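You operate a simulated robot arm through the tools that you are given. There is no shell and no other tool.

You run a simulated two-armed robot. Do the job below in one go: nothing can be reset, and whatever is moved stays where it is left.

TASK
Return the yellow-strip pot to the cooler tray and latch the lid.
Fine: before it turns red; fingers clear of the lid, both latches; the red-strip pot stays out.

It is judged by the outcome, as a careful person would: the job done as asked, and still so three seconds after it is handed in. It fails if anything else is knocked over, pushed out of place, dropped, spilled or broken. A push-on lid holds only when it is set on centred and level and pressed home; a screw cap is set on level and turned clockwise until tight.

THE ROBOT
Two 7-joint arms with two-finger parallel grippers on one trunk that stands fixed in place. Base frame: the origin is at the foot of the trunk, x ahead of it, y to its left, z up; the work surface is at about z = 660. Readings come in mm, rad, newtons and seconds.
The left shoulder is at [70, 163, 1345], the right one opposite. With the tool pointing down near the work surface each hand reaches from about 100 to 780 mm from the base axis, measured 20 degrees to its own side. Payload 3.43 kg a hand.
The tool frame of a hand sits at the grasp point between the pads (the TCP): z along the fingers, y along the line on which they close. The tips reach 34 mm beyond it. Largest opening 128 mm; finger width 24, thickness 12; the body of the gripper, 48 by 130 mm, starts 96 mm behind the TCP.
Orientation is told as [roll, pitch, yaw] about the base's x, y, z axes, in that order, counted from this pose: with the fingers straight down and closing along the base's y, the tool's x points along the base's -x, its y along +y and its z along -z.

THE INTERFACE
- The arms move only by the tool send_rows. It takes "left_plan", "right_plan" or both (then of equal length, played together; a hand with none holds still); each is a list that holds one entry, the list of rows, each a list of 6 numbers: the shift along the tool's x, y, z in mm, then the turn, a rotation vector about the tool's x, y, z in rad. In form: [[[dx, dy, dz, wx, wy, wz], ...]]. A call has 1 to 20 rows; each row is the pose to reach, as a shift and turn from the pose commanded when the call began, along the tool's axes at that moment. "left_gripper" and "right_gripper" are, for a hand that has rows, the gripper command, from -1 (fully open) to 1 (shut), values between in proportion, set as the call begins (left out, the last holds). Rows are played at 5 a second. More than 50 mm and 0.15 rad between two rows, or a gripper value outside its range, and nothing of the call is played. Where a pose cannot be reached the arm comes as near as it can. A force on the tool above 40 N (or 10 N above the force at the start of the call, whichever is more), or a blocked arm, ends the call early, and 0.2 s more pass. Each finger travels about 153 mm/s and halts on what it meets, pressing with about 26 N; the grip force reading is that of the motor and also rises with nothing between the fingers. The clock runs only during rows and for 0.2 s after the last one: add rows that repeat a pose to give the fingers time. It gives the time, the measured TCP pose, the force on the tool (base axes), the opening and the grip force at its end, in the units of the frame above (readings bear some noise), with the torque about the TCP (base axes, N m) and any sound that the robot's microphone picked up, and new pictures: "views" is both (left out), scene, wrist or none (wrist: the cameras of the hands that moved).
- Cameras (640 x 400 px; columns grow to the right, rows downward): "scene" is now at [132.6, -45.6, 1589.4]; the picture's right is [-0.51, -0.86, 0.00], its down [-0.42, 0.25, -0.88] and it looks along [0.75, -0.44, -0.48] (base axes); focal length 214 px, centre (320, 200). "left" rides on the left gripper at [76, 11, -160] in its tool frame; the picture's right is [-0.15, 0.99, 0.00], its down [-0.88, -0.13, -0.46] and it looks along [-0.45, -0.07, 0.89] (tool axes); focal length 234 px, centre (320, 200). "right" rides on the right gripper at [76, -11, -160] in its tool frame; the picture's right is [0.15, 0.99, 0.00], its down [-0.88, 0.13, -0.46] and it looks along [-0.45, 0.07, 0.89] (tool axes); focal length 234 px, centre (320, 200). There is no depth. A picture from a camera that has moved, and an enlarged one, comes with that camera's place and axes in the base frame and with its lens. The place of the scene camera against the robot may be out by one fixed shift of up to 12 mm in any direction.
- raise_lower(by): slides the trunk up (or, below 0, down) by that many mm; the arms and the scene camera ride with it, the base frame stays. It gives what a move gives, with no picture.
- aim_head(pan, tilt): turns the head with the scene camera to pan (to the left, within 1.501 rad either way) and tilt (down, from -0.506 to 1.204), counted from straight ahead of the robot. It gives what a move gives, and a new picture of the scene camera.
- enlarge(camera, box): a new picture of the part [left, top, right, bottom] of that camera's present view, enlarged. The clock stands still meanwhile.
- job_done(): hands the job in; it is judged then, once.

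Nothing tells you positions but the pictures and the camera data. Unless the task says otherwise, let go and move clear before handing in.

The tools are called as a command line: name --argument value ..., lists and objects as JSON in quotes. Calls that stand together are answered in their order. send_rows: Moves the arms, as the interface text tells. Its arguments: {"type":"object","properties":{"left_plan":{"type":"array"},"left_gripper":{"type":"number"},"right_plan":{"type":"array"},"right_gripper":{"type":"number"},"views":{"type":"string","enum":["both","scene","wrist","none"]}},"required":[]} The other tools are called the same way: raise_lower (by) slides the trunk up or down; aim_head (pan, tilt) turns the head that bears the scene camera; enlarge (camera, box) takes an enlarged picture of a part of a camera's view; job_done () hands the job in.

At the start:

```text
time: 0.0
left_ee_pos: [441.0, -1.3, 1561.3]
left_orientation: [0.0, 0.001, -0.001]
left_wrist_force: [0.2, -1.3, 0.4]
left_ft_torque: [-0.03, 0.05, 0.04]
left_grip_width: 128.2
left_grasp_force: 0.1
right_ee_pos: [320.6, -478.8, 1531.6]
right_orientation: [-0.001, 0.001, -0.002]
right_wrist_force: [0.4, -0.4, -0.4]
right_ft_torque: [-0.03, -0.02, 0.0]
right_grip_width: 127.9
right_grasp_force: 0.2
trunk travel left (down, up): [-825.0, 115.0]
head pan, tilt: [-0.532, 0.504]
```

scene: 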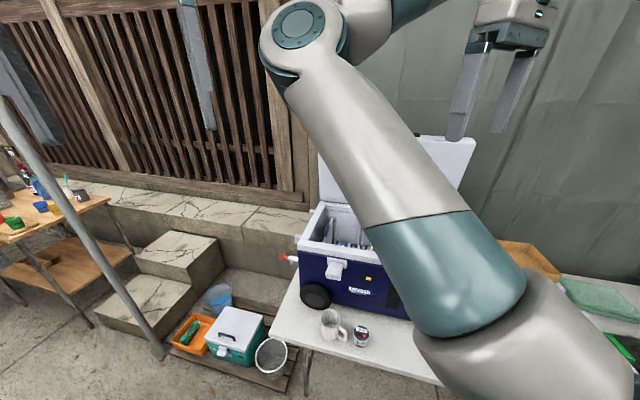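
right: 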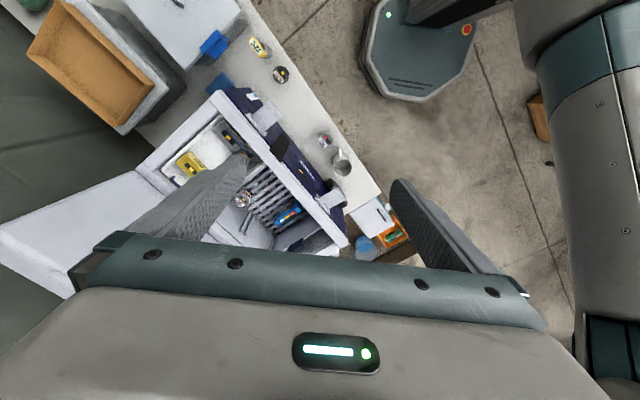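
left: 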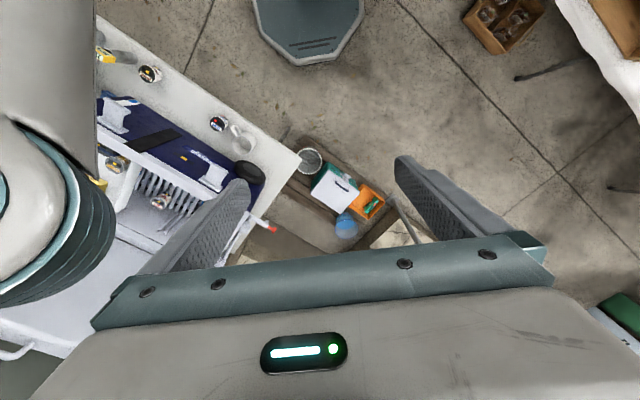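

I see a blue cooler with its lid open on a table ahead and to the right, with a few pots and a mug in front of it. I'll enlarge the views to identify the pots before moving anything.

enlarge --camera "right" --box '[140, 10, 400, 260]'

enlarge --camera "left" --box '[80, 20, 320, 250]'

enlarge --camera "scene" --box '[260, 120, 480, 390]'

```text
1.60 times, centred on (270, 135) of right
camera zoom: at [244.6, -490.5, 1689.9], right [-0.15, 0.99, 0.0], down [0.88, 0.13, 0.46], along [0.45, 0.07, -0.89], focal length 375 px, centre (400, 304)
```

zoom: 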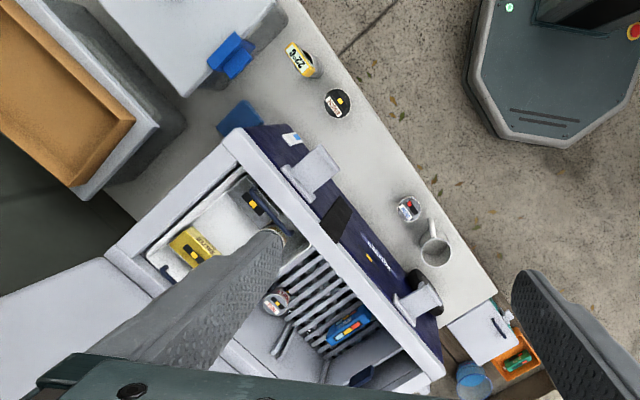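

```text
1.74 times, centred on (200, 135) of left
camera zoom: at [365.6, 11.6, 1722.2], right [0.15, 0.99, 0.0], down [0.88, -0.13, 0.46], along [0.45, -0.07, -0.89], focal length 407 px, centre (529, 313)
```

zoom: 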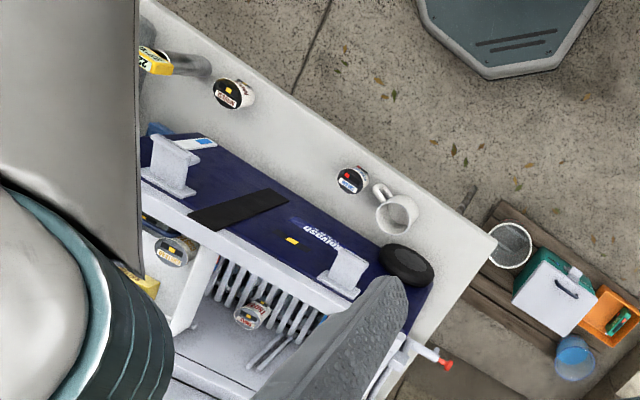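

```text
1.48 times, centred on (370, 255) of scene
camera zoom: at [132.6, -45.6, 1589.4], right [-0.51, -0.86, 0.0], down [-0.42, 0.25, -0.88], along [0.75, -0.44, -0.48], focal length 318 px, centre (246, 118)
```

zoom: 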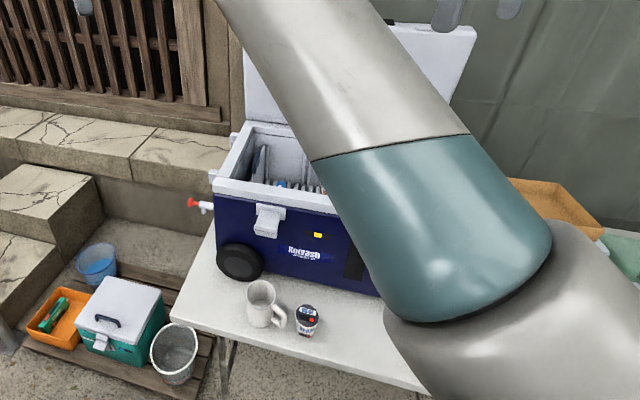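

There are two loose pots on the table. One has a yellow mark, near [246, -626], and the other has a red mark, near [455, -436]. The cooler stands at about 45° with its lid open at the back. I'm bringing the right hand above the yellow pot, turned parallel to the cooler front, so I can look closer.

send_rows --right_plan '[[[8, -16, 42, 0, 0, 0.085], [16, -33, 85, 0, 0, 0.17], [25, -49, 127, 0, 0, 0.255], [33, -65, 169, 0, 0, 0.34], [41, -82, 212, 0, 0, 0.425], [49, -98, 254, 0, 0, 0.51], [58, -114, 296, 0, 0, 0.595], [66, -131, 339, 0, 0, 0.68], [74, -147, 381, 0, 0, 0.76]]]' --right_gripper -1 --views "both"

```text
time: 2.0
left_ee_pos: [442.1, -2.5, 1562.7]
left_orientation: [-0.002, 0.0, 0.0]
left_wrist_force: [0.4, -0.7, -1.0]
left_ft_torque: [-0.01, -0.06, -0.01]
left_grip_width: 127.9
left_grasp_force: 0.2
right_ee_pos: [244.6, -629.0, 1149.2]
right_orientation: [-0.001, 0.0, -0.761]
right_wrist_force: [-0.5, 0.0, 0.1]
right_ft_torque: [-0.01, 0.02, 0.0]
right_grip_width: 127.8
right_grasp_force: 0.1
trunk travel left (down, up): [-825.0, 115.0]
head pan, tilt: [-0.532, 0.504]
camera scene: at [132.5, -46.9, 1589.5], right [-0.51, -0.86, 0.0], down [-0.42, 0.25, -0.88], along [0.75, -0.44, -0.48], focal length 214 px, centre (320, 200)
camera right: at [181.0, -585.4, 1307.9], right [0.58, 0.82, 0.0], down [0.73, -0.51, 0.46], along [0.37, -0.26, -0.89], focal length 234 px, centre (320, 200)
```

scene: 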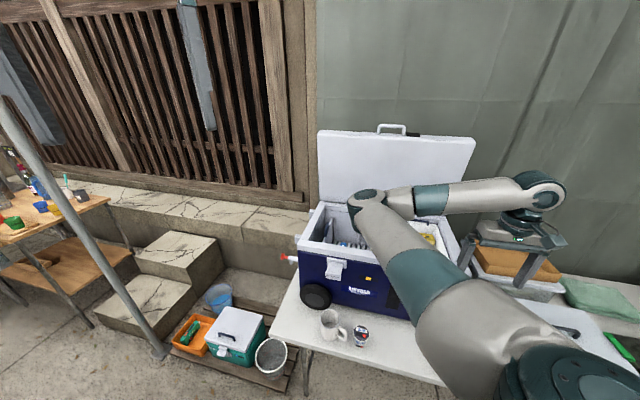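
right: 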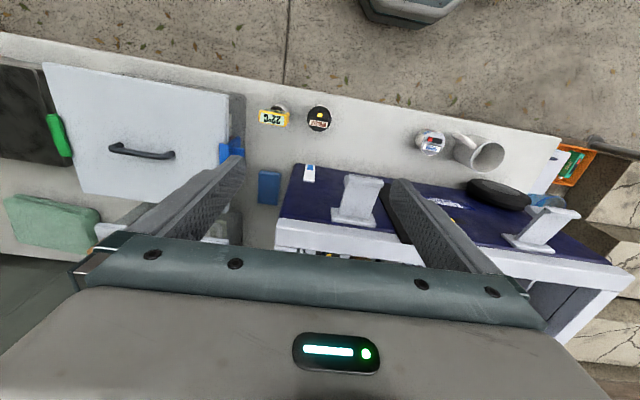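

The right hand is now above the pots and the cooler view is less blocked. I'm zooming in on the strips, the tray and the lid.

enlarge --camera "right" --box '[230, 80, 350, 160]'

enlarge --camera "right" --box '[270, 110, 640, 350]'

enlarge --camera "scene" --box '[280, 110, 500, 360]'

enlarge --camera "left" --box '[80, 30, 280, 290]'

```text
5.00 times, centred on (290, 120) of right
camera zoom: at [181.0, -585.4, 1307.9], right [0.58, 0.82, 0.0], down [0.73, -0.51, 0.46], along [0.37, -0.26, -0.89], focal length 1171 px, centre (470, 600)
```

zoom: 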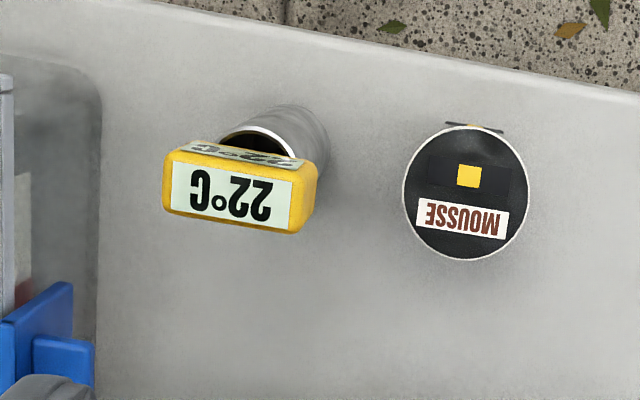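

```text
1.67 times, centred on (455, 230) of right
camera zoom: at [181.0, -585.4, 1307.9], right [0.58, 0.82, 0.0], down [0.73, -0.51, 0.46], along [0.37, -0.26, -0.89], focal length 390 px, centre (95, 150)
```

zoom: 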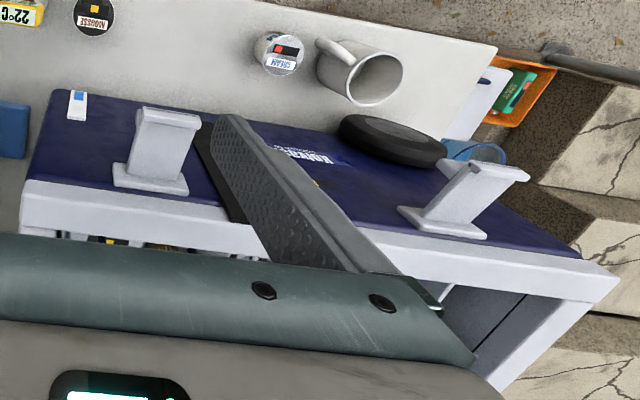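

```text
1.60 times, centred on (390, 235) of scene
camera zoom: at [132.5, -46.9, 1589.5], right [-0.51, -0.86, 0.0], down [-0.42, 0.25, -0.88], along [0.75, -0.44, -0.48], focal length 343 px, centre (208, 144)
```

zoom: 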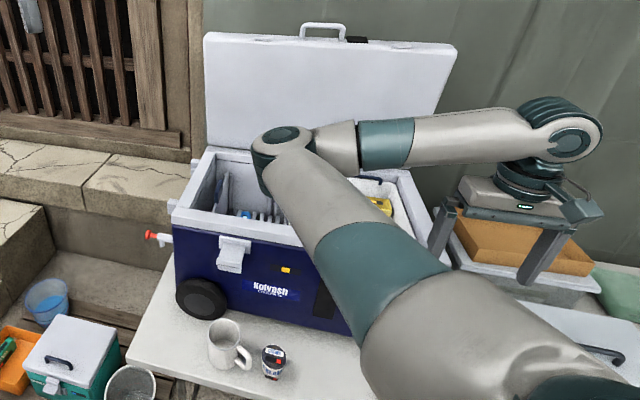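

```text
1.54 times, centred on (180, 160) of left
camera zoom: at [365.4, 10.2, 1722.3], right [0.15, 0.99, 0.0], down [0.88, -0.13, 0.46], along [0.45, -0.07, -0.89], focal length 360 px, centre (535, 262)
```

zoom: 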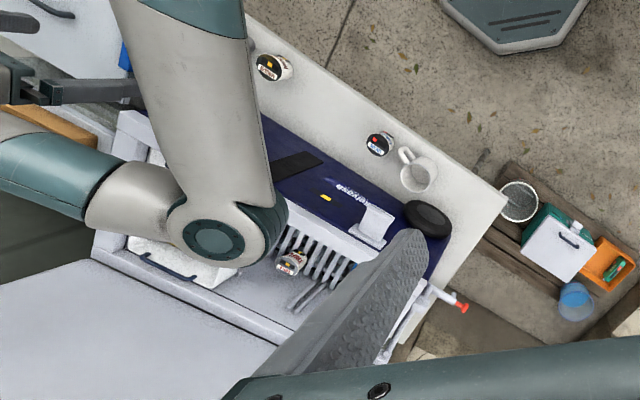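

The mousse pot has the yellow strip and sits at about [244, -633], roughly 60 mm wide and 60 mm tall. The cream pot has the red strip and stays where it is. A cup with a thermometer stands about 88 mm to one side, so I'll open the fingers only part way and come down to a hover to check alignment.

send_rows --right_plan '[[[-1, -2, 45, 0, 0, 0], [-2, -4, 90, 0, 0, 0], [-2.7, -5, 135, 0, 0, 0], [-2.7, -5, 180, 0, 0, 0], [-2.7, -5, 225, 0, 0, 0], [-2.7, -5, 270, 0, 0, 0], [-2.7, -5, 315, 0, 0, 0], [-2.7, -5, 360, 0, 0, 0]]]' --right_gripper -0.4 --views "both"

```text
time: 3.8
left_ee_pos: [440.3, -1.7, 1562.7]
left_orientation: [0.002, 0.0, 0.001]
left_wrist_force: [0.7, -0.2, 0.3]
left_ft_torque: [0.02, -0.01, 0.0]
left_grip_width: 127.9
left_grasp_force: 0.1
right_ee_pos: [247.3, -630.9, 785.9]
right_orientation: [0.0, 0.001, -0.76]
right_wrist_force: [0.0, -0.4, 0.4]
right_ft_torque: [0.03, 0.04, -0.01]
right_grip_width: 89.4
right_grasp_force: 0.1
trunk travel left (down, up): [-825.0, 115.0]
head pan, tilt: [-0.532, 0.504]
camera scene: at [132.7, -47.1, 1589.4], right [-0.51, -0.86, 0.0], down [-0.42, 0.25, -0.88], along [0.75, -0.44, -0.48], focal length 214 px, centre (320, 200)
camera right: at [182.8, -587.5, 945.5], right [0.58, 0.82, 0.0], down [0.73, -0.51, 0.46], along [0.37, -0.26, -0.89], focal length 234 px, centre (320, 200)
```

scene: 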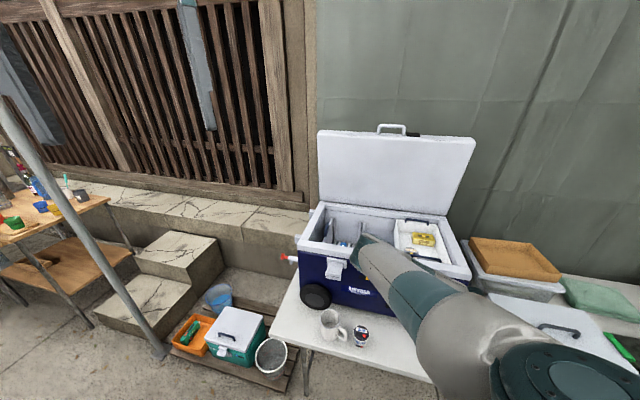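
right: 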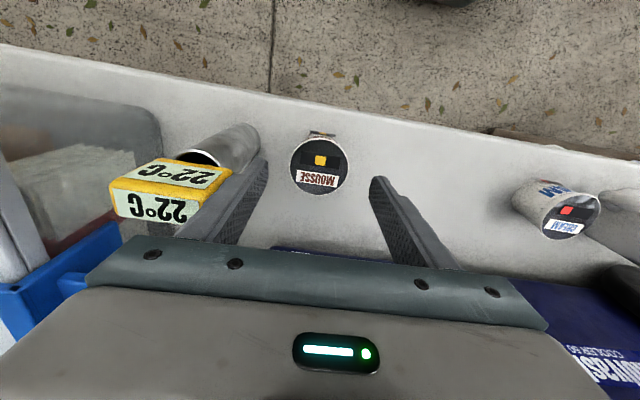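

The pot sits between the fingers and the tray is now visible in the scene view. I'm zooming in on the finger clearances and the tray before the last descent.

enlarge --camera "right" --box '[100, 100, 420, 300]'

enlarge --camera "scene" --box '[290, 190, 490, 320]'

enlarge --camera "left" --box '[80, 60, 300, 290]'

```text
2.00 times, centred on (260, 200) of right
camera zoom: at [182.8, -587.5, 945.5], right [0.58, 0.82, 0.0], down [0.73, -0.51, 0.46], along [0.37, -0.26, -0.89], focal length 468 px, centre (440, 200)
```

zoom: 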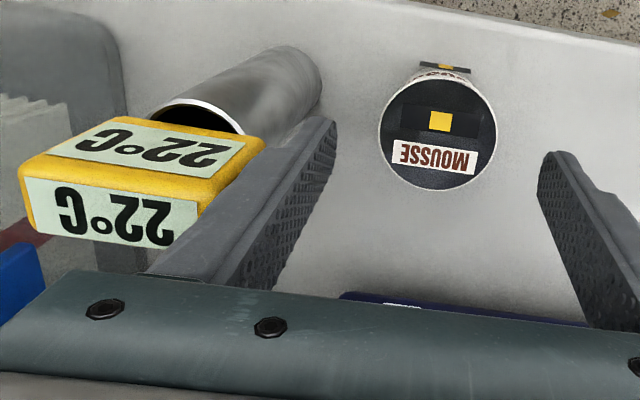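

```text
3.08 times, centred on (390, 255) of scene
camera zoom: at [132.7, -47.1, 1589.4], right [-0.51, -0.86, 0.0], down [-0.42, 0.25, -0.88], along [0.75, -0.44, -0.48], focal length 660 px, centre (105, 31)
```

zoom: 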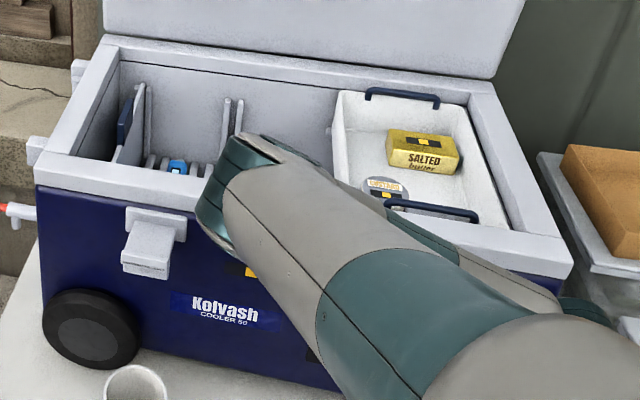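

```text
1.74 times, centred on (190, 175) of left
camera zoom: at [365.6, 10.0, 1722.3], right [0.15, 0.99, 0.0], down [0.88, -0.13, 0.46], along [0.45, -0.07, -0.89], focal length 407 px, centre (546, 244)
```

zoom: 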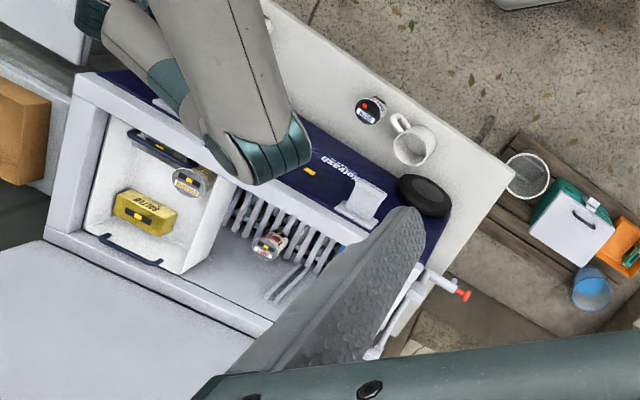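

The pot is centred between the fingers, and they clear the cup by about 15 mm. I'm descending 80 mm to grasp height.

send_rows --right_plan '[[[0, 0, 40, 0, 0, 0], [0, 0, 80, 0, 0, 0]]]' --right_gripper -0.4 --views "wrist"

```text
time: 4.4
left_ee_pos: [440.9, -2.9, 1561.4]
left_orientation: [0.001, 0.0, 0.001]
left_wrist_force: [0.0, -0.7, -0.6]
left_ft_torque: [0.05, -0.03, 0.02]
left_grip_width: 127.9
left_grasp_force: 0.1
right_ee_pos: [245.4, -632.2, 709.3]
right_orientation: [0.0, 0.0, -0.76]
right_wrist_force: [0.2, -0.4, 0.0]
right_ft_torque: [0.01, -0.01, 0.06]
right_grip_width: 89.7
right_grasp_force: 0.2
trunk travel left (down, up): [-825.0, 115.0]
head pan, tilt: [-0.532, 0.504]
camera right: at [181.7, -588.4, 868.4], right [0.58, 0.82, 0.0], down [0.73, -0.51, 0.46], along [0.37, -0.26, -0.89], focal length 234 px, centre (320, 200)
```

right: 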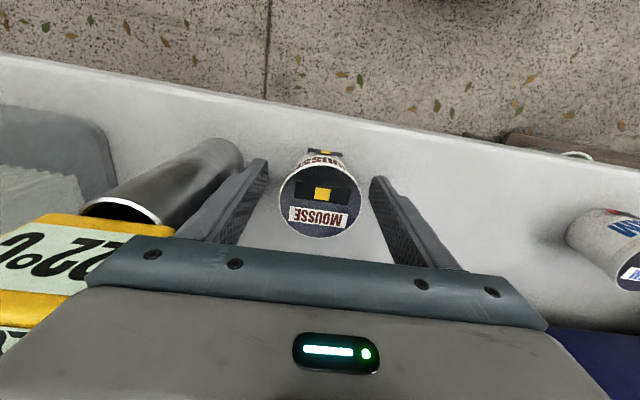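

The fingers now straddle the pot. I'm closing on it and lifting a little.

send_rows --right_plan '[[[0, 0, 0, 0, 0, 0], [0, 0, 0, 0, 0, 0], [0, 0, 0, 0, 0, 0], [0, 0, -20, 0, 0, 0], [0, 0, -60, 0, 0, 0], [0, 0, -100, 0, 0, 0]]]' --right_gripper 0.4 --views "wrist"

```text
time: 5.8
left_ee_pos: [440.0, 0.4, 1562.2]
left_orientation: [0.0, 0.0, 0.0]
left_wrist_force: [0.7, 0.1, -0.9]
left_ft_torque: [-0.01, -0.02, 0.02]
left_grip_width: 128.0
left_grasp_force: 0.0
right_ee_pos: [245.2, -629.7, 809.9]
right_orientation: [0.0, 0.0, -0.761]
right_wrist_force: [0.5, 0.1, -1.0]
right_ft_torque: [-0.02, -0.03, -0.02]
right_grip_width: 38.6
right_grasp_force: 0.2
trunk travel left (down, up): [-825.0, 115.0]
head pan, tilt: [-0.532, 0.504]
camera right: at [182.0, -587.4, 969.1], right [0.58, 0.82, 0.0], down [0.73, -0.51, 0.46], along [0.37, -0.26, -0.89], focal length 234 px, centre (320, 200)
```

right: 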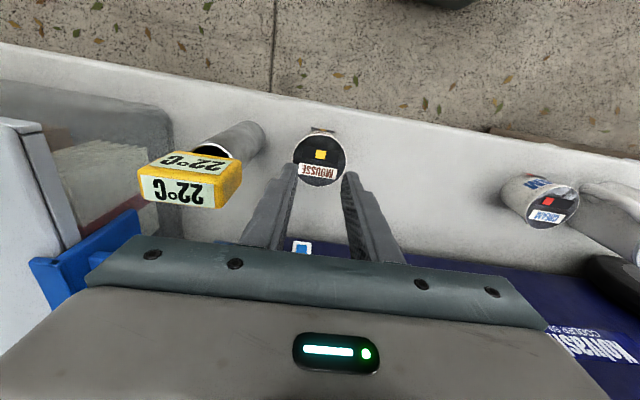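

The fingers closed to 38 mm without holding the pot. It is still standing in its place. I also see the thermometer top reaches about z 838, close to the gripper body at this yaw. I'm zooming in to see what happened.

enlarge --camera "right" --box '[130, 90, 430, 280]'

enlarge --camera "scene" --box '[380, 260, 560, 390]'

```text
2.11 times, centred on (280, 185) of right
camera zoom: at [182.0, -587.4, 969.1], right [0.58, 0.82, 0.0], down [0.73, -0.51, 0.46], along [0.37, -0.26, -0.89], focal length 493 px, centre (404, 232)
```

zoom: 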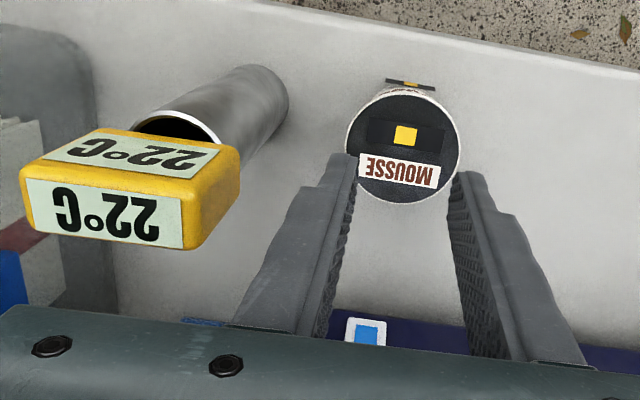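

```text
3.08 times, centred on (470, 325) of scene
camera zoom: at [132.4, -45.1, 1589.4], right [-0.51, -0.86, 0.0], down [-0.42, 0.25, -0.88], along [0.75, -0.44, -0.48], focal length 660 px, centre (-142, -185)
```

zoom: 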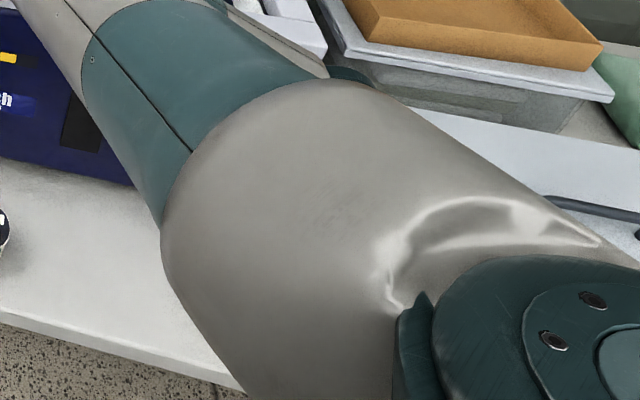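

The pot probably slipped because of a light grip from the partial close command. I'm turning the gripper to yaw 0 here, which keeps its body clear of the thermometer, then I'll go lower and close fully.

send_rows --right_plan '[[[0, 0, 0, 0, 0, -0.14], [0, 0, 0, 0, 0, -0.28], [0, 0, 0, 0, 0, -0.42], [0, 0, 0, 0, 0, -0.56], [0, 0, 0, 0, 0, -0.68], [0, 0, 0, 0, 0, -0.76]]]' --views "wrist"

```text
time: 7.2
left_ee_pos: [441.3, -0.8, 1561.7]
left_orientation: [-0.001, -0.001, 0.001]
left_wrist_force: [0.2, -0.1, 0.0]
left_ft_torque: [-0.01, 0.0, 0.03]
left_grip_width: 128.0
left_grasp_force: 0.0
right_ee_pos: [246.2, -630.4, 810.6]
right_orientation: [-0.001, 0.0, 0.001]
right_wrist_force: [0.8, -0.4, 0.5]
right_ft_torque: [0.01, 0.0, 0.0]
right_grip_width: 38.7
right_grasp_force: 0.1
trunk travel left (down, up): [-825.0, 115.0]
head pan, tilt: [-0.532, 0.504]
camera right: at [168.8, -643.3, 970.0], right [-0.15, 0.99, 0.0], down [0.88, 0.13, 0.46], along [0.45, 0.07, -0.89], focal length 234 px, centre (320, 200)
```

right: 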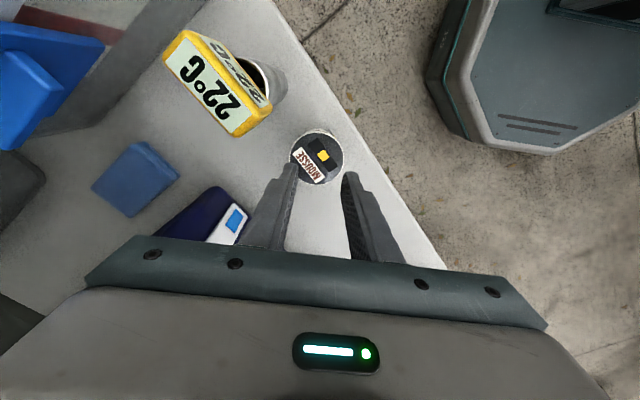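

At yaw 0 the thermometer corner is about 45 mm from the hand axis, so the body clears it. I'm opening to about 93 mm and descending around the pot.

send_rows --right_plan '[[[0, -1, 0, 0, 0, 0], [0, -2, 36, 0, 0, 0], [0, -2, 72, 0, 0, 0], [0, -2, 109, 0, 0, 0]]]' --right_gripper -0.45 --views "wrist"

```text
time: 8.2
left_ee_pos: [440.8, -2.0, 1562.1]
left_orientation: [0.0, 0.0, 0.001]
left_wrist_force: [0.0, 0.2, -0.3]
left_ft_torque: [0.0, 0.03, -0.01]
left_grip_width: 128.1
left_grasp_force: 0.1
right_ee_pos: [245.5, -632.5, 698.9]
right_orientation: [-0.002, -0.001, 0.001]
right_wrist_force: [-1.3, -0.4, 0.8]
right_ft_torque: [0.03, 0.04, -0.01]
right_grip_width: 92.8
right_grasp_force: 0.1
trunk travel left (down, up): [-825.0, 115.0]
head pan, tilt: [-0.532, 0.504]
camera right: at [169.2, -643.8, 859.4], right [-0.15, 0.99, 0.0], down [0.88, 0.13, 0.46], along [0.45, 0.07, -0.89], focal length 234 px, centre (320, 200)
```

right: 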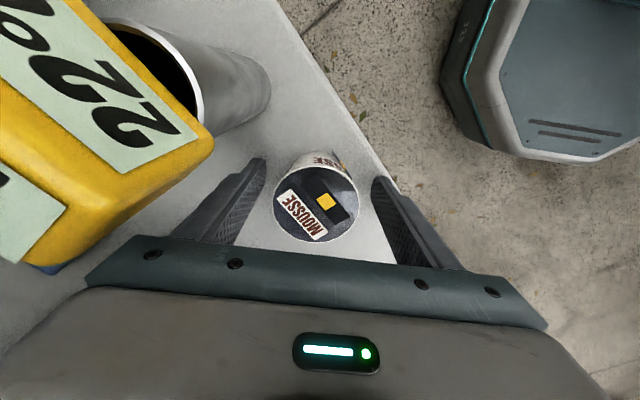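

The pot is well between the fingers. I'm closing fully and checking the grip before lifting.

send_rows --right_plan '[[[0, 0, 0, 0, 0, 0], [0, 0, 0, 0, 0, 0], [0, 0, 0, 0, 0, 0]]]' --right_gripper 1 --views "wrist"

```text
time: 9.0
left_ee_pos: [440.9, -0.3, 1562.1]
left_orientation: [-0.001, 0.0, 0.0]
left_wrist_force: [0.3, 0.0, -0.5]
left_ft_torque: [0.02, 0.02, -0.03]
left_grip_width: 128.0
left_grasp_force: 0.0
right_ee_pos: [246.1, -631.9, 700.2]
right_orientation: [0.0, 0.0, 0.0]
right_wrist_force: [-0.5, 0.1, -0.1]
right_ft_torque: [0.0, 0.03, 0.02]
right_grip_width: 60.6
right_grasp_force: 25.8
trunk travel left (down, up): [-825.0, 115.0]
head pan, tilt: [-0.532, 0.504]
camera right: at [168.9, -643.8, 859.7], right [-0.15, 0.99, 0.0], down [0.88, 0.13, 0.46], along [0.45, 0.07, -0.89], focal length 234 px, centre (320, 200)
```

right: 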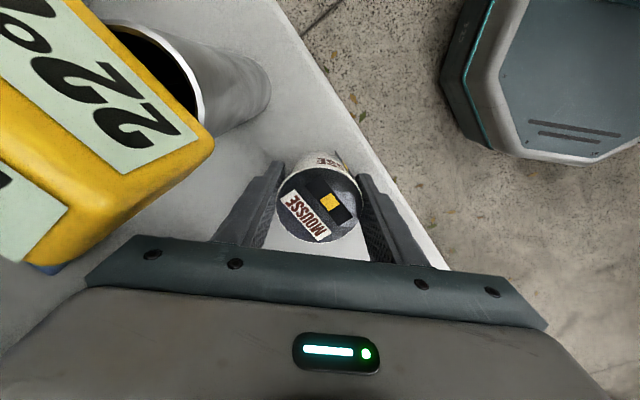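

The pot is gripped at 60.6 mm with 26 N. I'm lifting it straight up past the thermometer, then turning parallel to the cooler while rising.

send_rows --right_plan '[[[0, 0, -25, 0, 0, 0], [0, 0, -70, 0, 0, 0], [0, 0, -118, 0, 0, 0], [0, 0, -166, 0, 0, 0], [0, 0, -214, 0, 0, 0.12], [0, 0, -262, 0, 0, 0.25], [0, 0, -310, 0, 0, 0.38], [0, 0, -358, 0, 0, 0.51], [0, 0, -400, 0, 0, 0.64], [0, 0, -430, 0, 0, 0.76]]]' --right_gripper 1 --views "both"

```text
time: 11.2
left_ee_pos: [440.5, -0.5, 1561.4]
left_orientation: [-0.001, 0.0, 0.001]
left_wrist_force: [-0.2, 0.5, 0.4]
left_ft_torque: [0.01, -0.01, 0.03]
left_grip_width: 128.0
left_grasp_force: 0.0
right_ee_pos: [246.2, -631.7, 1129.2]
right_orientation: [-0.001, 0.001, -0.763]
right_wrist_force: [-0.3, 0.2, -0.9]
right_ft_torque: [-0.01, -0.02, 0.0]
right_grip_width: 61.1
right_grasp_force: 25.4
trunk travel left (down, up): [-825.0, 115.0]
head pan, tilt: [-0.532, 0.504]
camera scene: at [132.5, -45.2, 1589.4], right [-0.51, -0.86, 0.0], down [-0.42, 0.25, -0.88], along [0.75, -0.44, -0.48], focal length 214 px, centre (320, 200)
camera right: at [182.7, -588.5, 1289.0], right [0.58, 0.82, 0.0], down [0.73, -0.51, 0.46], along [0.37, -0.26, -0.89], focal length 234 px, centre (320, 200)
```

scene: 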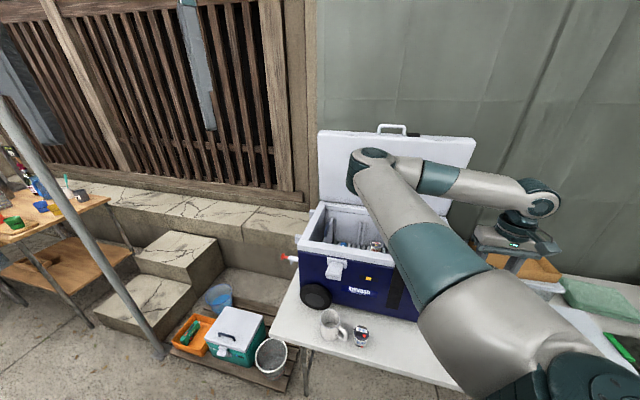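
right: 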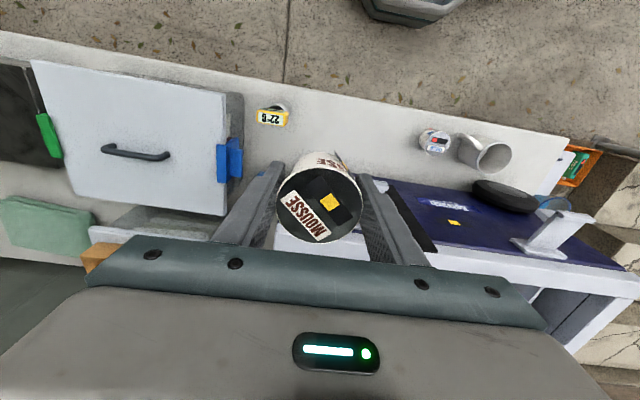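

The pot is securely held and its strip is still yellow. I'm moving it over the front part of the tray, staying high, to look at the free space.

send_rows --right_plan '[[[-42, 10, 0, 0, 0, 0], [-84, 20, 0, 0, 0, 0], [-126, 30, 0, 0, 0, 0], [-168, 40, 0, 0, 0, 0], [-210, 50, 0, 0, 0, 0], [-240, 60, 0, 0, 0, 0]]]' --right_gripper 1 --views "both"

```text
time: 12.6
left_ee_pos: [441.3, -2.6, 1561.5]
left_orientation: [0.001, 0.0, -0.001]
left_wrist_force: [0.2, 1.0, 0.4]
left_ft_torque: [0.04, -0.01, 0.0]
left_grip_width: 128.1
left_grasp_force: 0.0
right_ee_pos: [460.6, -755.4, 1126.8]
right_orientation: [0.0, -0.001, -0.761]
right_wrist_force: [0.0, -0.6, -1.4]
right_ft_torque: [0.03, 0.01, 0.02]
right_grip_width: 60.6
right_grasp_force: 26.5
trunk travel left (down, up): [-825.0, 115.0]
head pan, tilt: [-0.532, 0.504]
camera scene: at [133.3, -46.5, 1589.3], right [-0.51, -0.86, 0.0], down [-0.42, 0.25, -0.88], along [0.75, -0.44, -0.48], focal length 214 px, centre (320, 200)
camera right: at [397.3, -712.5, 1286.2], right [0.58, 0.82, 0.0], down [0.73, -0.51, 0.46], along [0.37, -0.26, -0.89], focal length 234 px, centre (320, 200)
```

scene: 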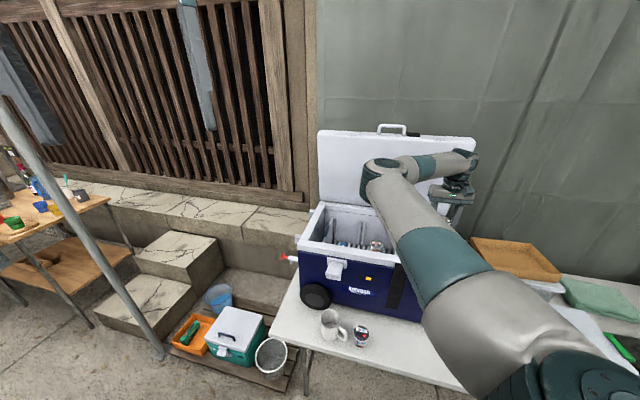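
right: 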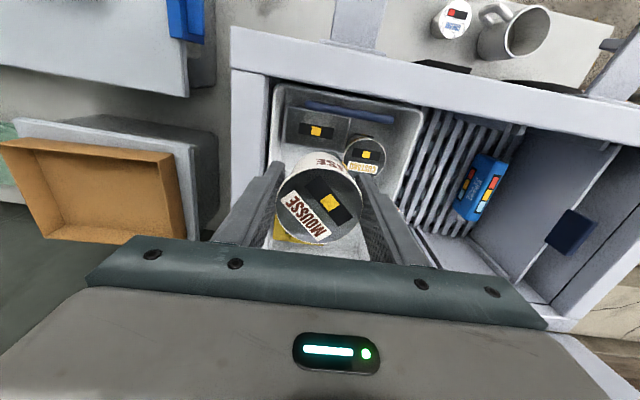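

The tray holds a grey box, a custard pot and the butter. I'm zooming in to find the free spot.

enlarge --camera "right" --box '[230, 60, 470, 260]'

enlarge --camera "left" --box '[80, 60, 300, 290]'

enlarge --camera "scene" --box '[290, 110, 490, 320]'

```text
2.00 times, centred on (350, 160) of right
camera zoom: at [397.3, -712.5, 1286.2], right [0.58, 0.82, 0.0], down [0.73, -0.51, 0.46], along [0.37, -0.26, -0.89], focal length 468 px, centre (260, 280)
```

zoom: 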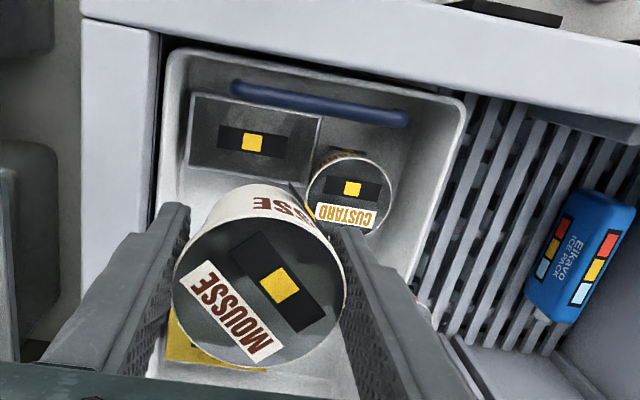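

```text
1.74 times, centred on (190, 175) of left
camera zoom: at [366.3, 10.6, 1722.1], right [0.15, 0.99, 0.0], down [0.88, -0.13, 0.46], along [0.45, -0.07, -0.89], focal length 407 px, centre (546, 244)
```

zoom: 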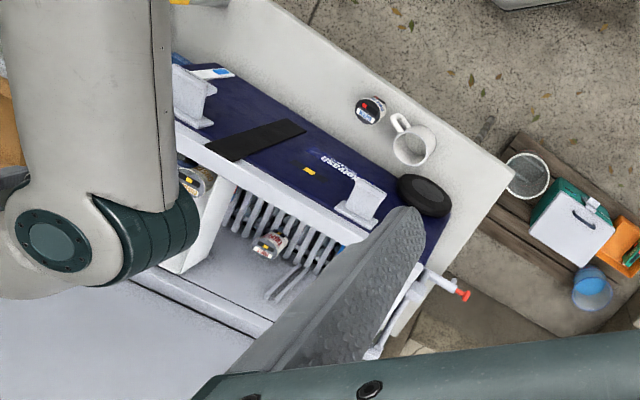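

```text
1.90 times, centred on (390, 215) of scene
camera zoom: at [133.3, -46.5, 1589.3], right [-0.51, -0.86, 0.0], down [-0.42, 0.25, -0.88], along [0.75, -0.44, -0.48], focal length 408 px, centre (187, 171)
```

zoom: 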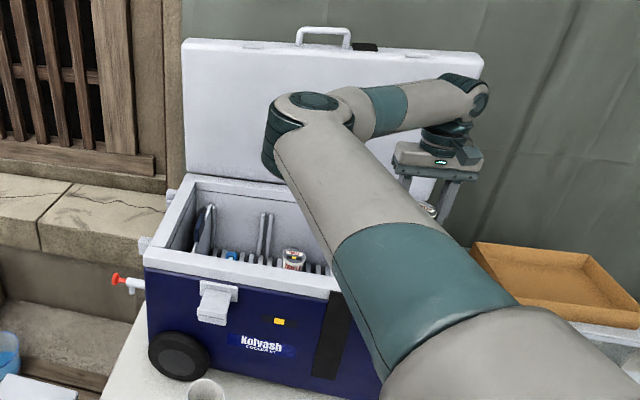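

I put the tray floor at about z 910. There is a free patch between the front box and the butter, near [505, -795]. I'm moving above it and lowering to a hover just over the neighbouring items to check.

send_rows --right_plan '[[[-30, 1, 0, 0, 0, 0], [-59, 1, 10, 0, 0, 0], [-59, 1, 55, 0, 0, 0], [-59, 1, 95, 0, 0, 0]]]' --right_gripper 1 --views "both"

```text
time: 13.6
left_ee_pos: [441.8, -1.2, 1561.3]
left_orientation: [0.002, -0.002, 0.0]
left_wrist_force: [-0.1, -0.9, -0.5]
left_ft_torque: [-0.01, 0.01, 0.01]
left_grip_width: 128.2
left_grasp_force: 0.1
right_ee_pos: [506.0, -796.3, 1033.4]
right_orientation: [0.0, 0.0, -0.759]
right_wrist_force: [0.0, 0.7, -1.1]
right_ft_torque: [-0.02, 0.01, 0.01]
right_grip_width: 60.3
right_grasp_force: 26.4
trunk travel left (down, up): [-825.0, 115.0]
head pan, tilt: [-0.532, 0.504]
camera scene: at [133.6, -46.6, 1589.4], right [-0.51, -0.86, 0.0], down [-0.42, 0.25, -0.87], along [0.75, -0.44, -0.48], focal length 214 px, centre (320, 200)
camera right: at [442.6, -751.9, 1193.7], right [0.58, 0.82, 0.0], down [0.73, -0.51, 0.46], along [0.37, -0.26, -0.89], focal length 234 px, centre (320, 200)
```

scene: 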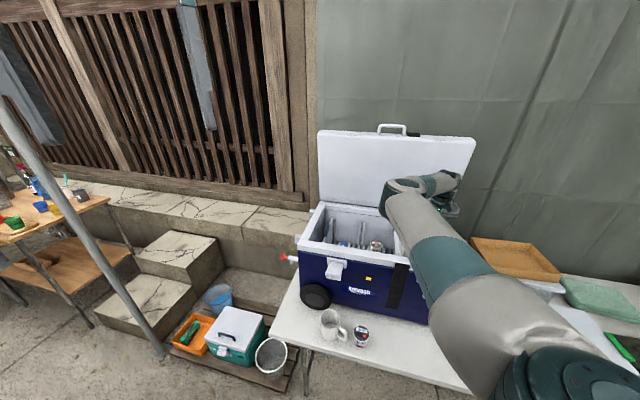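
right: 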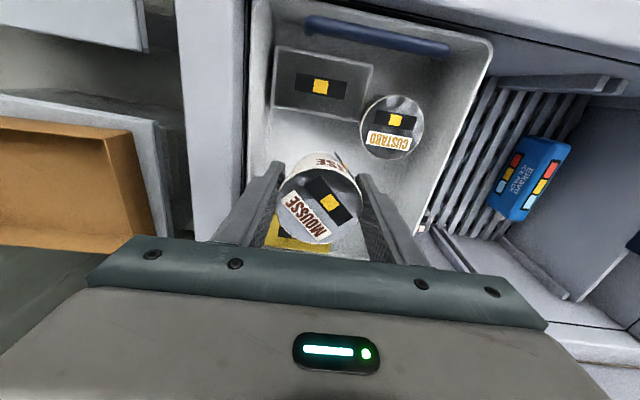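

enlarge --camera "right" --box '[200, 20, 500, 270]'

enlarge --camera "scene" --box '[370, 150, 490, 260]'

enlarge --camera "left" --box '[80, 60, 300, 290]'

```text
1.60 times, centred on (350, 145) of right
camera zoom: at [442.6, -751.9, 1193.7], right [0.58, 0.82, 0.0], down [0.73, -0.51, 0.46], along [0.37, -0.26, -0.89], focal length 375 px, centre (272, 288)
```

zoom: 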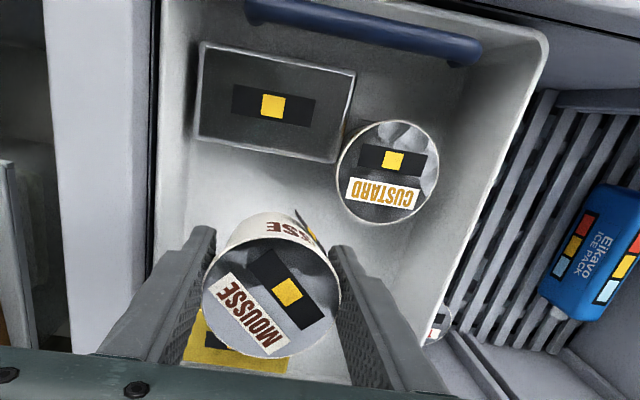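

```text
3.64 times, centred on (430, 205) of scene
camera zoom: at [133.6, -46.6, 1589.4], right [-0.51, -0.86, 0.0], down [-0.42, 0.25, -0.87], along [0.75, -0.44, -0.48], focal length 780 px, centre (-80, 182)
```

zoom: 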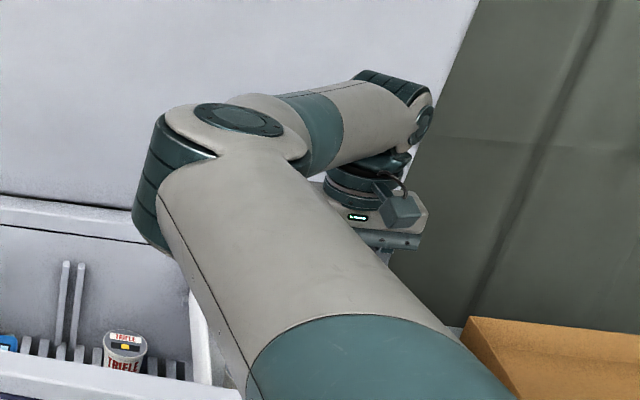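

```text
1.74 times, centred on (190, 175) of left
camera zoom: at [366.6, 10.6, 1722.1], right [0.15, 0.99, 0.0], down [0.88, -0.13, 0.46], along [0.45, -0.07, -0.89], focal length 407 px, centre (546, 244)
```

zoom: 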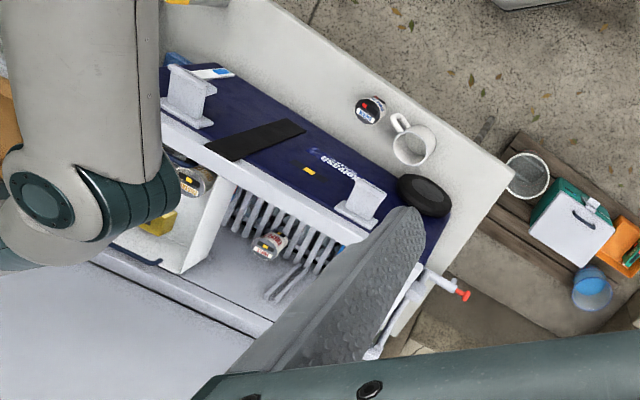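

The spot looks clear: the box edge is at least 15 mm away on the front side, the butter is behind, and the custard pot is off to the side. I'm lowering the pot to about 15 mm above the tray floor.

send_rows --right_plan '[[[-1, 1, 25, 0, 0, 0], [-2, 1, 50, 0, 0, 0], [-2, 1, 70, 0, 0, 0]]]' --right_gripper 1 --views "wrist"

```text
time: 14.4
left_ee_pos: [440.6, -1.7, 1562.1]
left_orientation: [0.0, 0.0, 0.001]
left_wrist_force: [-0.2, -0.6, -0.4]
left_ft_torque: [0.02, -0.02, 0.05]
left_grip_width: 128.0
left_grasp_force: 0.2
right_ee_pos: [508.3, -794.6, 965.0]
right_orientation: [0.0, -0.001, -0.76]
right_wrist_force: [-0.5, 0.1, -0.4]
right_ft_torque: [0.01, 0.05, 0.0]
right_grip_width: 60.8
right_grasp_force: 26.1
trunk travel left (down, up): [-825.0, 115.0]
head pan, tilt: [-0.532, 0.504]
camera right: at [443.8, -751.5, 1124.9], right [0.58, 0.82, 0.0], down [0.73, -0.51, 0.46], along [0.37, -0.26, -0.89], focal length 234 px, centre (320, 200)
```

right: 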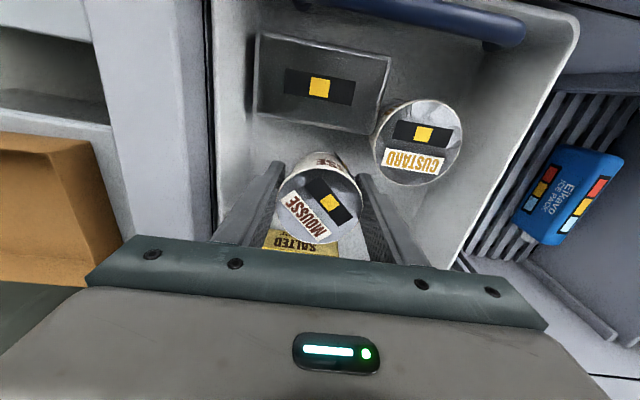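

The pot is about level with the custard pot, so the tray floor must be near. I'm inching down while watching the force.

send_rows --right_plan '[[[0, 0, 3, 0, 0, 0], [0, 0, 6, 0, 0, 0]]]' --right_gripper 1 --views "none"

send_rows --right_plan '[[[0, 0, 2, 0, 0, 0], [0, 0, 4, 0, 0, 0]]]' --right_gripper 1 --views "wrist"

```text
time: 15.0
left_ee_pos: [441.1, -1.0, 1561.4]
left_orientation: [0.0, -0.001, 0.0]
left_wrist_force: [-0.5, 0.2, -0.2]
left_ft_torque: [0.03, 0.02, -0.02]
left_grip_width: 127.8
left_grasp_force: 0.2
right_ee_pos: [507.8, -795.0, 960.4]
right_orientation: [0.001, 0.001, -0.759]
right_wrist_force: [0.1, 0.2, -1.4]
right_ft_torque: [0.0, 0.0, 0.0]
right_grip_width: 60.8
right_grasp_force: 26.1
trunk travel left (down, up): [-825.0, 115.0]
head pan, tilt: [-0.532, 0.504]
```

```text
time: 15.6
left_ee_pos: [440.9, 0.3, 1562.0]
left_orientation: [0.0, 0.001, 0.0]
left_wrist_force: [0.6, -0.3, 0.2]
left_ft_torque: [0.0, -0.02, -0.01]
left_grip_width: 128.0
left_grasp_force: 0.1
right_ee_pos: [506.6, -795.2, 956.7]
right_orientation: [0.0, 0.0, -0.76]
right_wrist_force: [0.5, 0.1, -0.8]
right_ft_torque: [0.02, 0.05, -0.02]
right_grip_width: 60.8
right_grasp_force: 25.7
trunk travel left (down, up): [-825.0, 115.0]
head pan, tilt: [-0.532, 0.504]
camera right: at [442.6, -752.0, 1115.7], right [0.58, 0.82, 0.0], down [0.73, -0.51, 0.46], along [0.37, -0.26, -0.89], focal length 234 px, centre (320, 200)
```

right: 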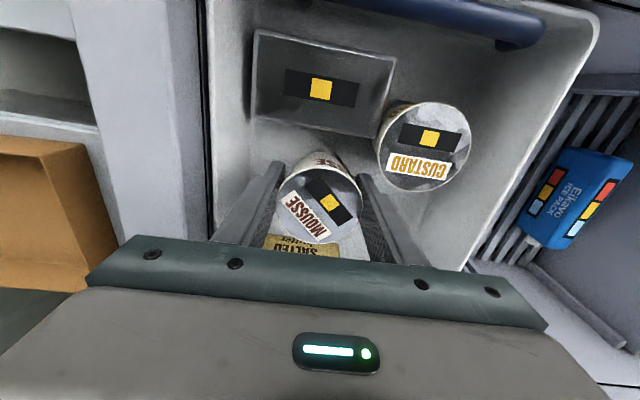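

No contact yet. I'm continuing down in small steps.

send_rows --right_plan '[[[0, 0, 2, 0, 0, 0], [0, 0, 4, 0, 0, 0]]]' --right_gripper 1 --views "none"

send_rows --right_plan '[[[0, 0, 2, 0, 0, 0], [0, 0, 4, 0, 0, 0]]]' --right_gripper 1 --views "none"

```text
time: 16.2
left_ee_pos: [441.1, -0.5, 1561.1]
left_orientation: [-0.001, -0.002, 0.002]
left_wrist_force: [0.0, 0.1, -0.3]
left_ft_torque: [0.0, 0.02, 0.0]
left_grip_width: 128.0
left_grasp_force: 0.0
right_ee_pos: [506.3, -794.8, 951.3]
right_orientation: [-0.001, -0.001, -0.759]
right_wrist_force: [0.4, -0.1, -0.2]
right_ft_torque: [0.01, 0.02, -0.01]
right_grip_width: 60.7
right_grasp_force: 26.0
trunk travel left (down, up): [-825.0, 115.0]
head pan, tilt: [-0.532, 0.504]
```

```text
time: 16.8
left_ee_pos: [441.8, -1.1, 1562.4]
left_orientation: [0.0, 0.0, 0.0]
left_wrist_force: [0.5, 0.2, -0.5]
left_ft_torque: [0.02, 0.0, -0.02]
left_grip_width: 128.0
left_grasp_force: 0.1
right_ee_pos: [505.4, -795.8, 947.4]
right_orientation: [-0.001, 0.001, -0.76]
right_wrist_force: [0.4, -0.3, -1.0]
right_ft_torque: [0.0, 0.02, 0.04]
right_grip_width: 60.5
right_grasp_force: 25.6
trunk travel left (down, up): [-825.0, 115.0]
head pan, tilt: [-0.532, 0.504]
```

Still no contact at z 947. I'm going two more small steps with a picture.

send_rows --right_plan '[[[0, 0, 2.5, 0, 0, 0], [0, 0, 5, 0, 0, 0]]]' --right_gripper 1 --views "none"

send_rows --right_plan '[[[0, 0, 2.5, 0, 0, 0], [0, 0, 5, 0, 0, 0]]]' --right_gripper 1 --views "both"

```text
time: 17.4
left_ee_pos: [441.1, 0.2, 1561.4]
left_orientation: [0.001, 0.001, 0.0]
left_wrist_force: [-0.2, 1.0, 0.3]
left_ft_torque: [-0.02, 0.01, -0.02]
left_grip_width: 128.2
left_grasp_force: 0.1
right_ee_pos: [505.8, -795.3, 944.4]
right_orientation: [0.0, -0.005, -0.76]
right_wrist_force: [0.8, -0.9, 8.9]
right_ft_torque: [0.07, -0.17, -0.05]
right_grip_width: 60.5
right_grasp_force: 26.2
trunk travel left (down, up): [-825.0, 115.0]
head pan, tilt: [-0.532, 0.504]
```

```text
time: 18.0
left_ee_pos: [437.9, 2.1, 1563.1]
left_orientation: [-0.002, -0.001, 0.001]
left_wrist_force: [0.3, 0.2, -0.7]
left_ft_torque: [0.0, -0.01, -0.02]
left_grip_width: 128.1
left_grasp_force: 0.1
right_ee_pos: [504.7, -795.0, 940.9]
right_orientation: [0.0, -0.005, -0.76]
right_wrist_force: [-1.0, -2.1, 23.0]
right_ft_torque: [-0.07, -0.05, -0.03]
right_grip_width: 60.9
right_grasp_force: 26.3
trunk travel left (down, up): [-825.0, 115.0]
head pan, tilt: [-0.532, 0.504]
camera scene: at [130.2, -42.5, 1589.9], right [-0.51, -0.86, 0.0], down [-0.42, 0.24, -0.88], along [0.75, -0.45, -0.48], focal length 214 px, centre (320, 200)
camera right: at [440.8, -750.4, 1099.3], right [0.58, 0.82, 0.0], down [0.73, -0.51, 0.46], along [0.37, -0.26, -0.89], focal length 234 px, centre (320, 200)
```

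scene: 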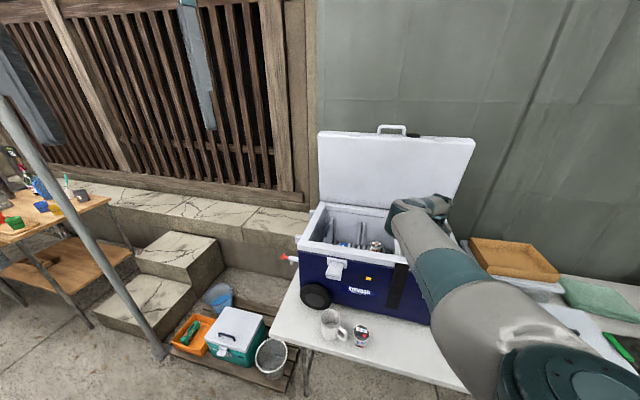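
right: 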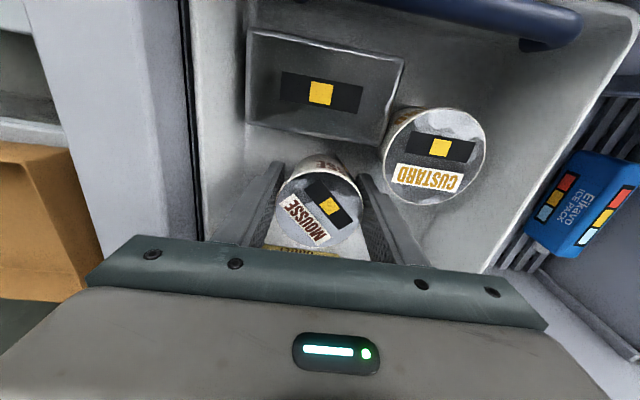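

The pot touched the tray floor at about z 945 and is now pressed at 23 N. I'm easing the pressure off and opening slightly to release it.

send_rows --right_plan '[[[0, 0, -2.5, 0, 0, 0], [0, 0, -5, 0, 0, 0]]]' --right_gripper 1 --views "none"

send_rows --right_plan '[[[0, 0, 0, 0, 0, 0], [0, 0, 0, 0, 0, 0]]]' --right_gripper -0.15 --views "wrist"

```text
time: 18.6
left_ee_pos: [441.6, -1.8, 1562.2]
left_orientation: [0.001, 0.001, 0.001]
left_wrist_force: [1.1, -0.7, 0.9]
left_ft_torque: [-0.02, 0.0, 0.0]
left_grip_width: 128.0
left_grasp_force: 0.1
right_ee_pos: [508.6, -794.6, 940.3]
right_orientation: [0.0, 0.002, -0.76]
right_wrist_force: [0.2, -0.1, -1.4]
right_ft_torque: [0.01, 0.02, 0.01]
right_grip_width: 60.6
right_grasp_force: 26.0
trunk travel left (down, up): [-825.0, 115.0]
head pan, tilt: [-0.532, 0.504]
```

```text
time: 19.2
left_ee_pos: [442.2, -0.9, 1562.2]
left_orientation: [0.0, 0.0, -0.001]
left_wrist_force: [0.4, 0.8, 0.3]
left_ft_torque: [0.01, 0.04, -0.01]
left_grip_width: 128.0
left_grasp_force: 0.0
right_ee_pos: [505.9, -794.7, 942.6]
right_orientation: [0.0, 0.0, -0.76]
right_wrist_force: [0.8, -0.6, -0.2]
right_ft_torque: [0.02, 0.01, -0.04]
right_grip_width: 73.8
right_grasp_force: 0.0
trunk travel left (down, up): [-825.0, 115.0]
head pan, tilt: [-0.532, 0.504]
camera right: at [443.3, -752.5, 1101.7], right [0.58, 0.82, 0.0], down [0.73, -0.51, 0.46], along [0.37, -0.26, -0.89], focal length 234 px, centre (320, 200)
```

right: 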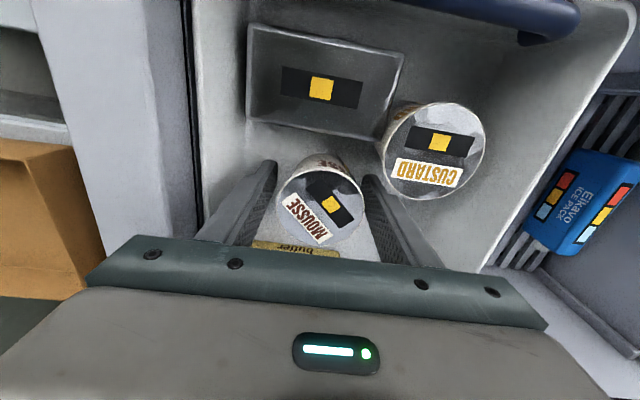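

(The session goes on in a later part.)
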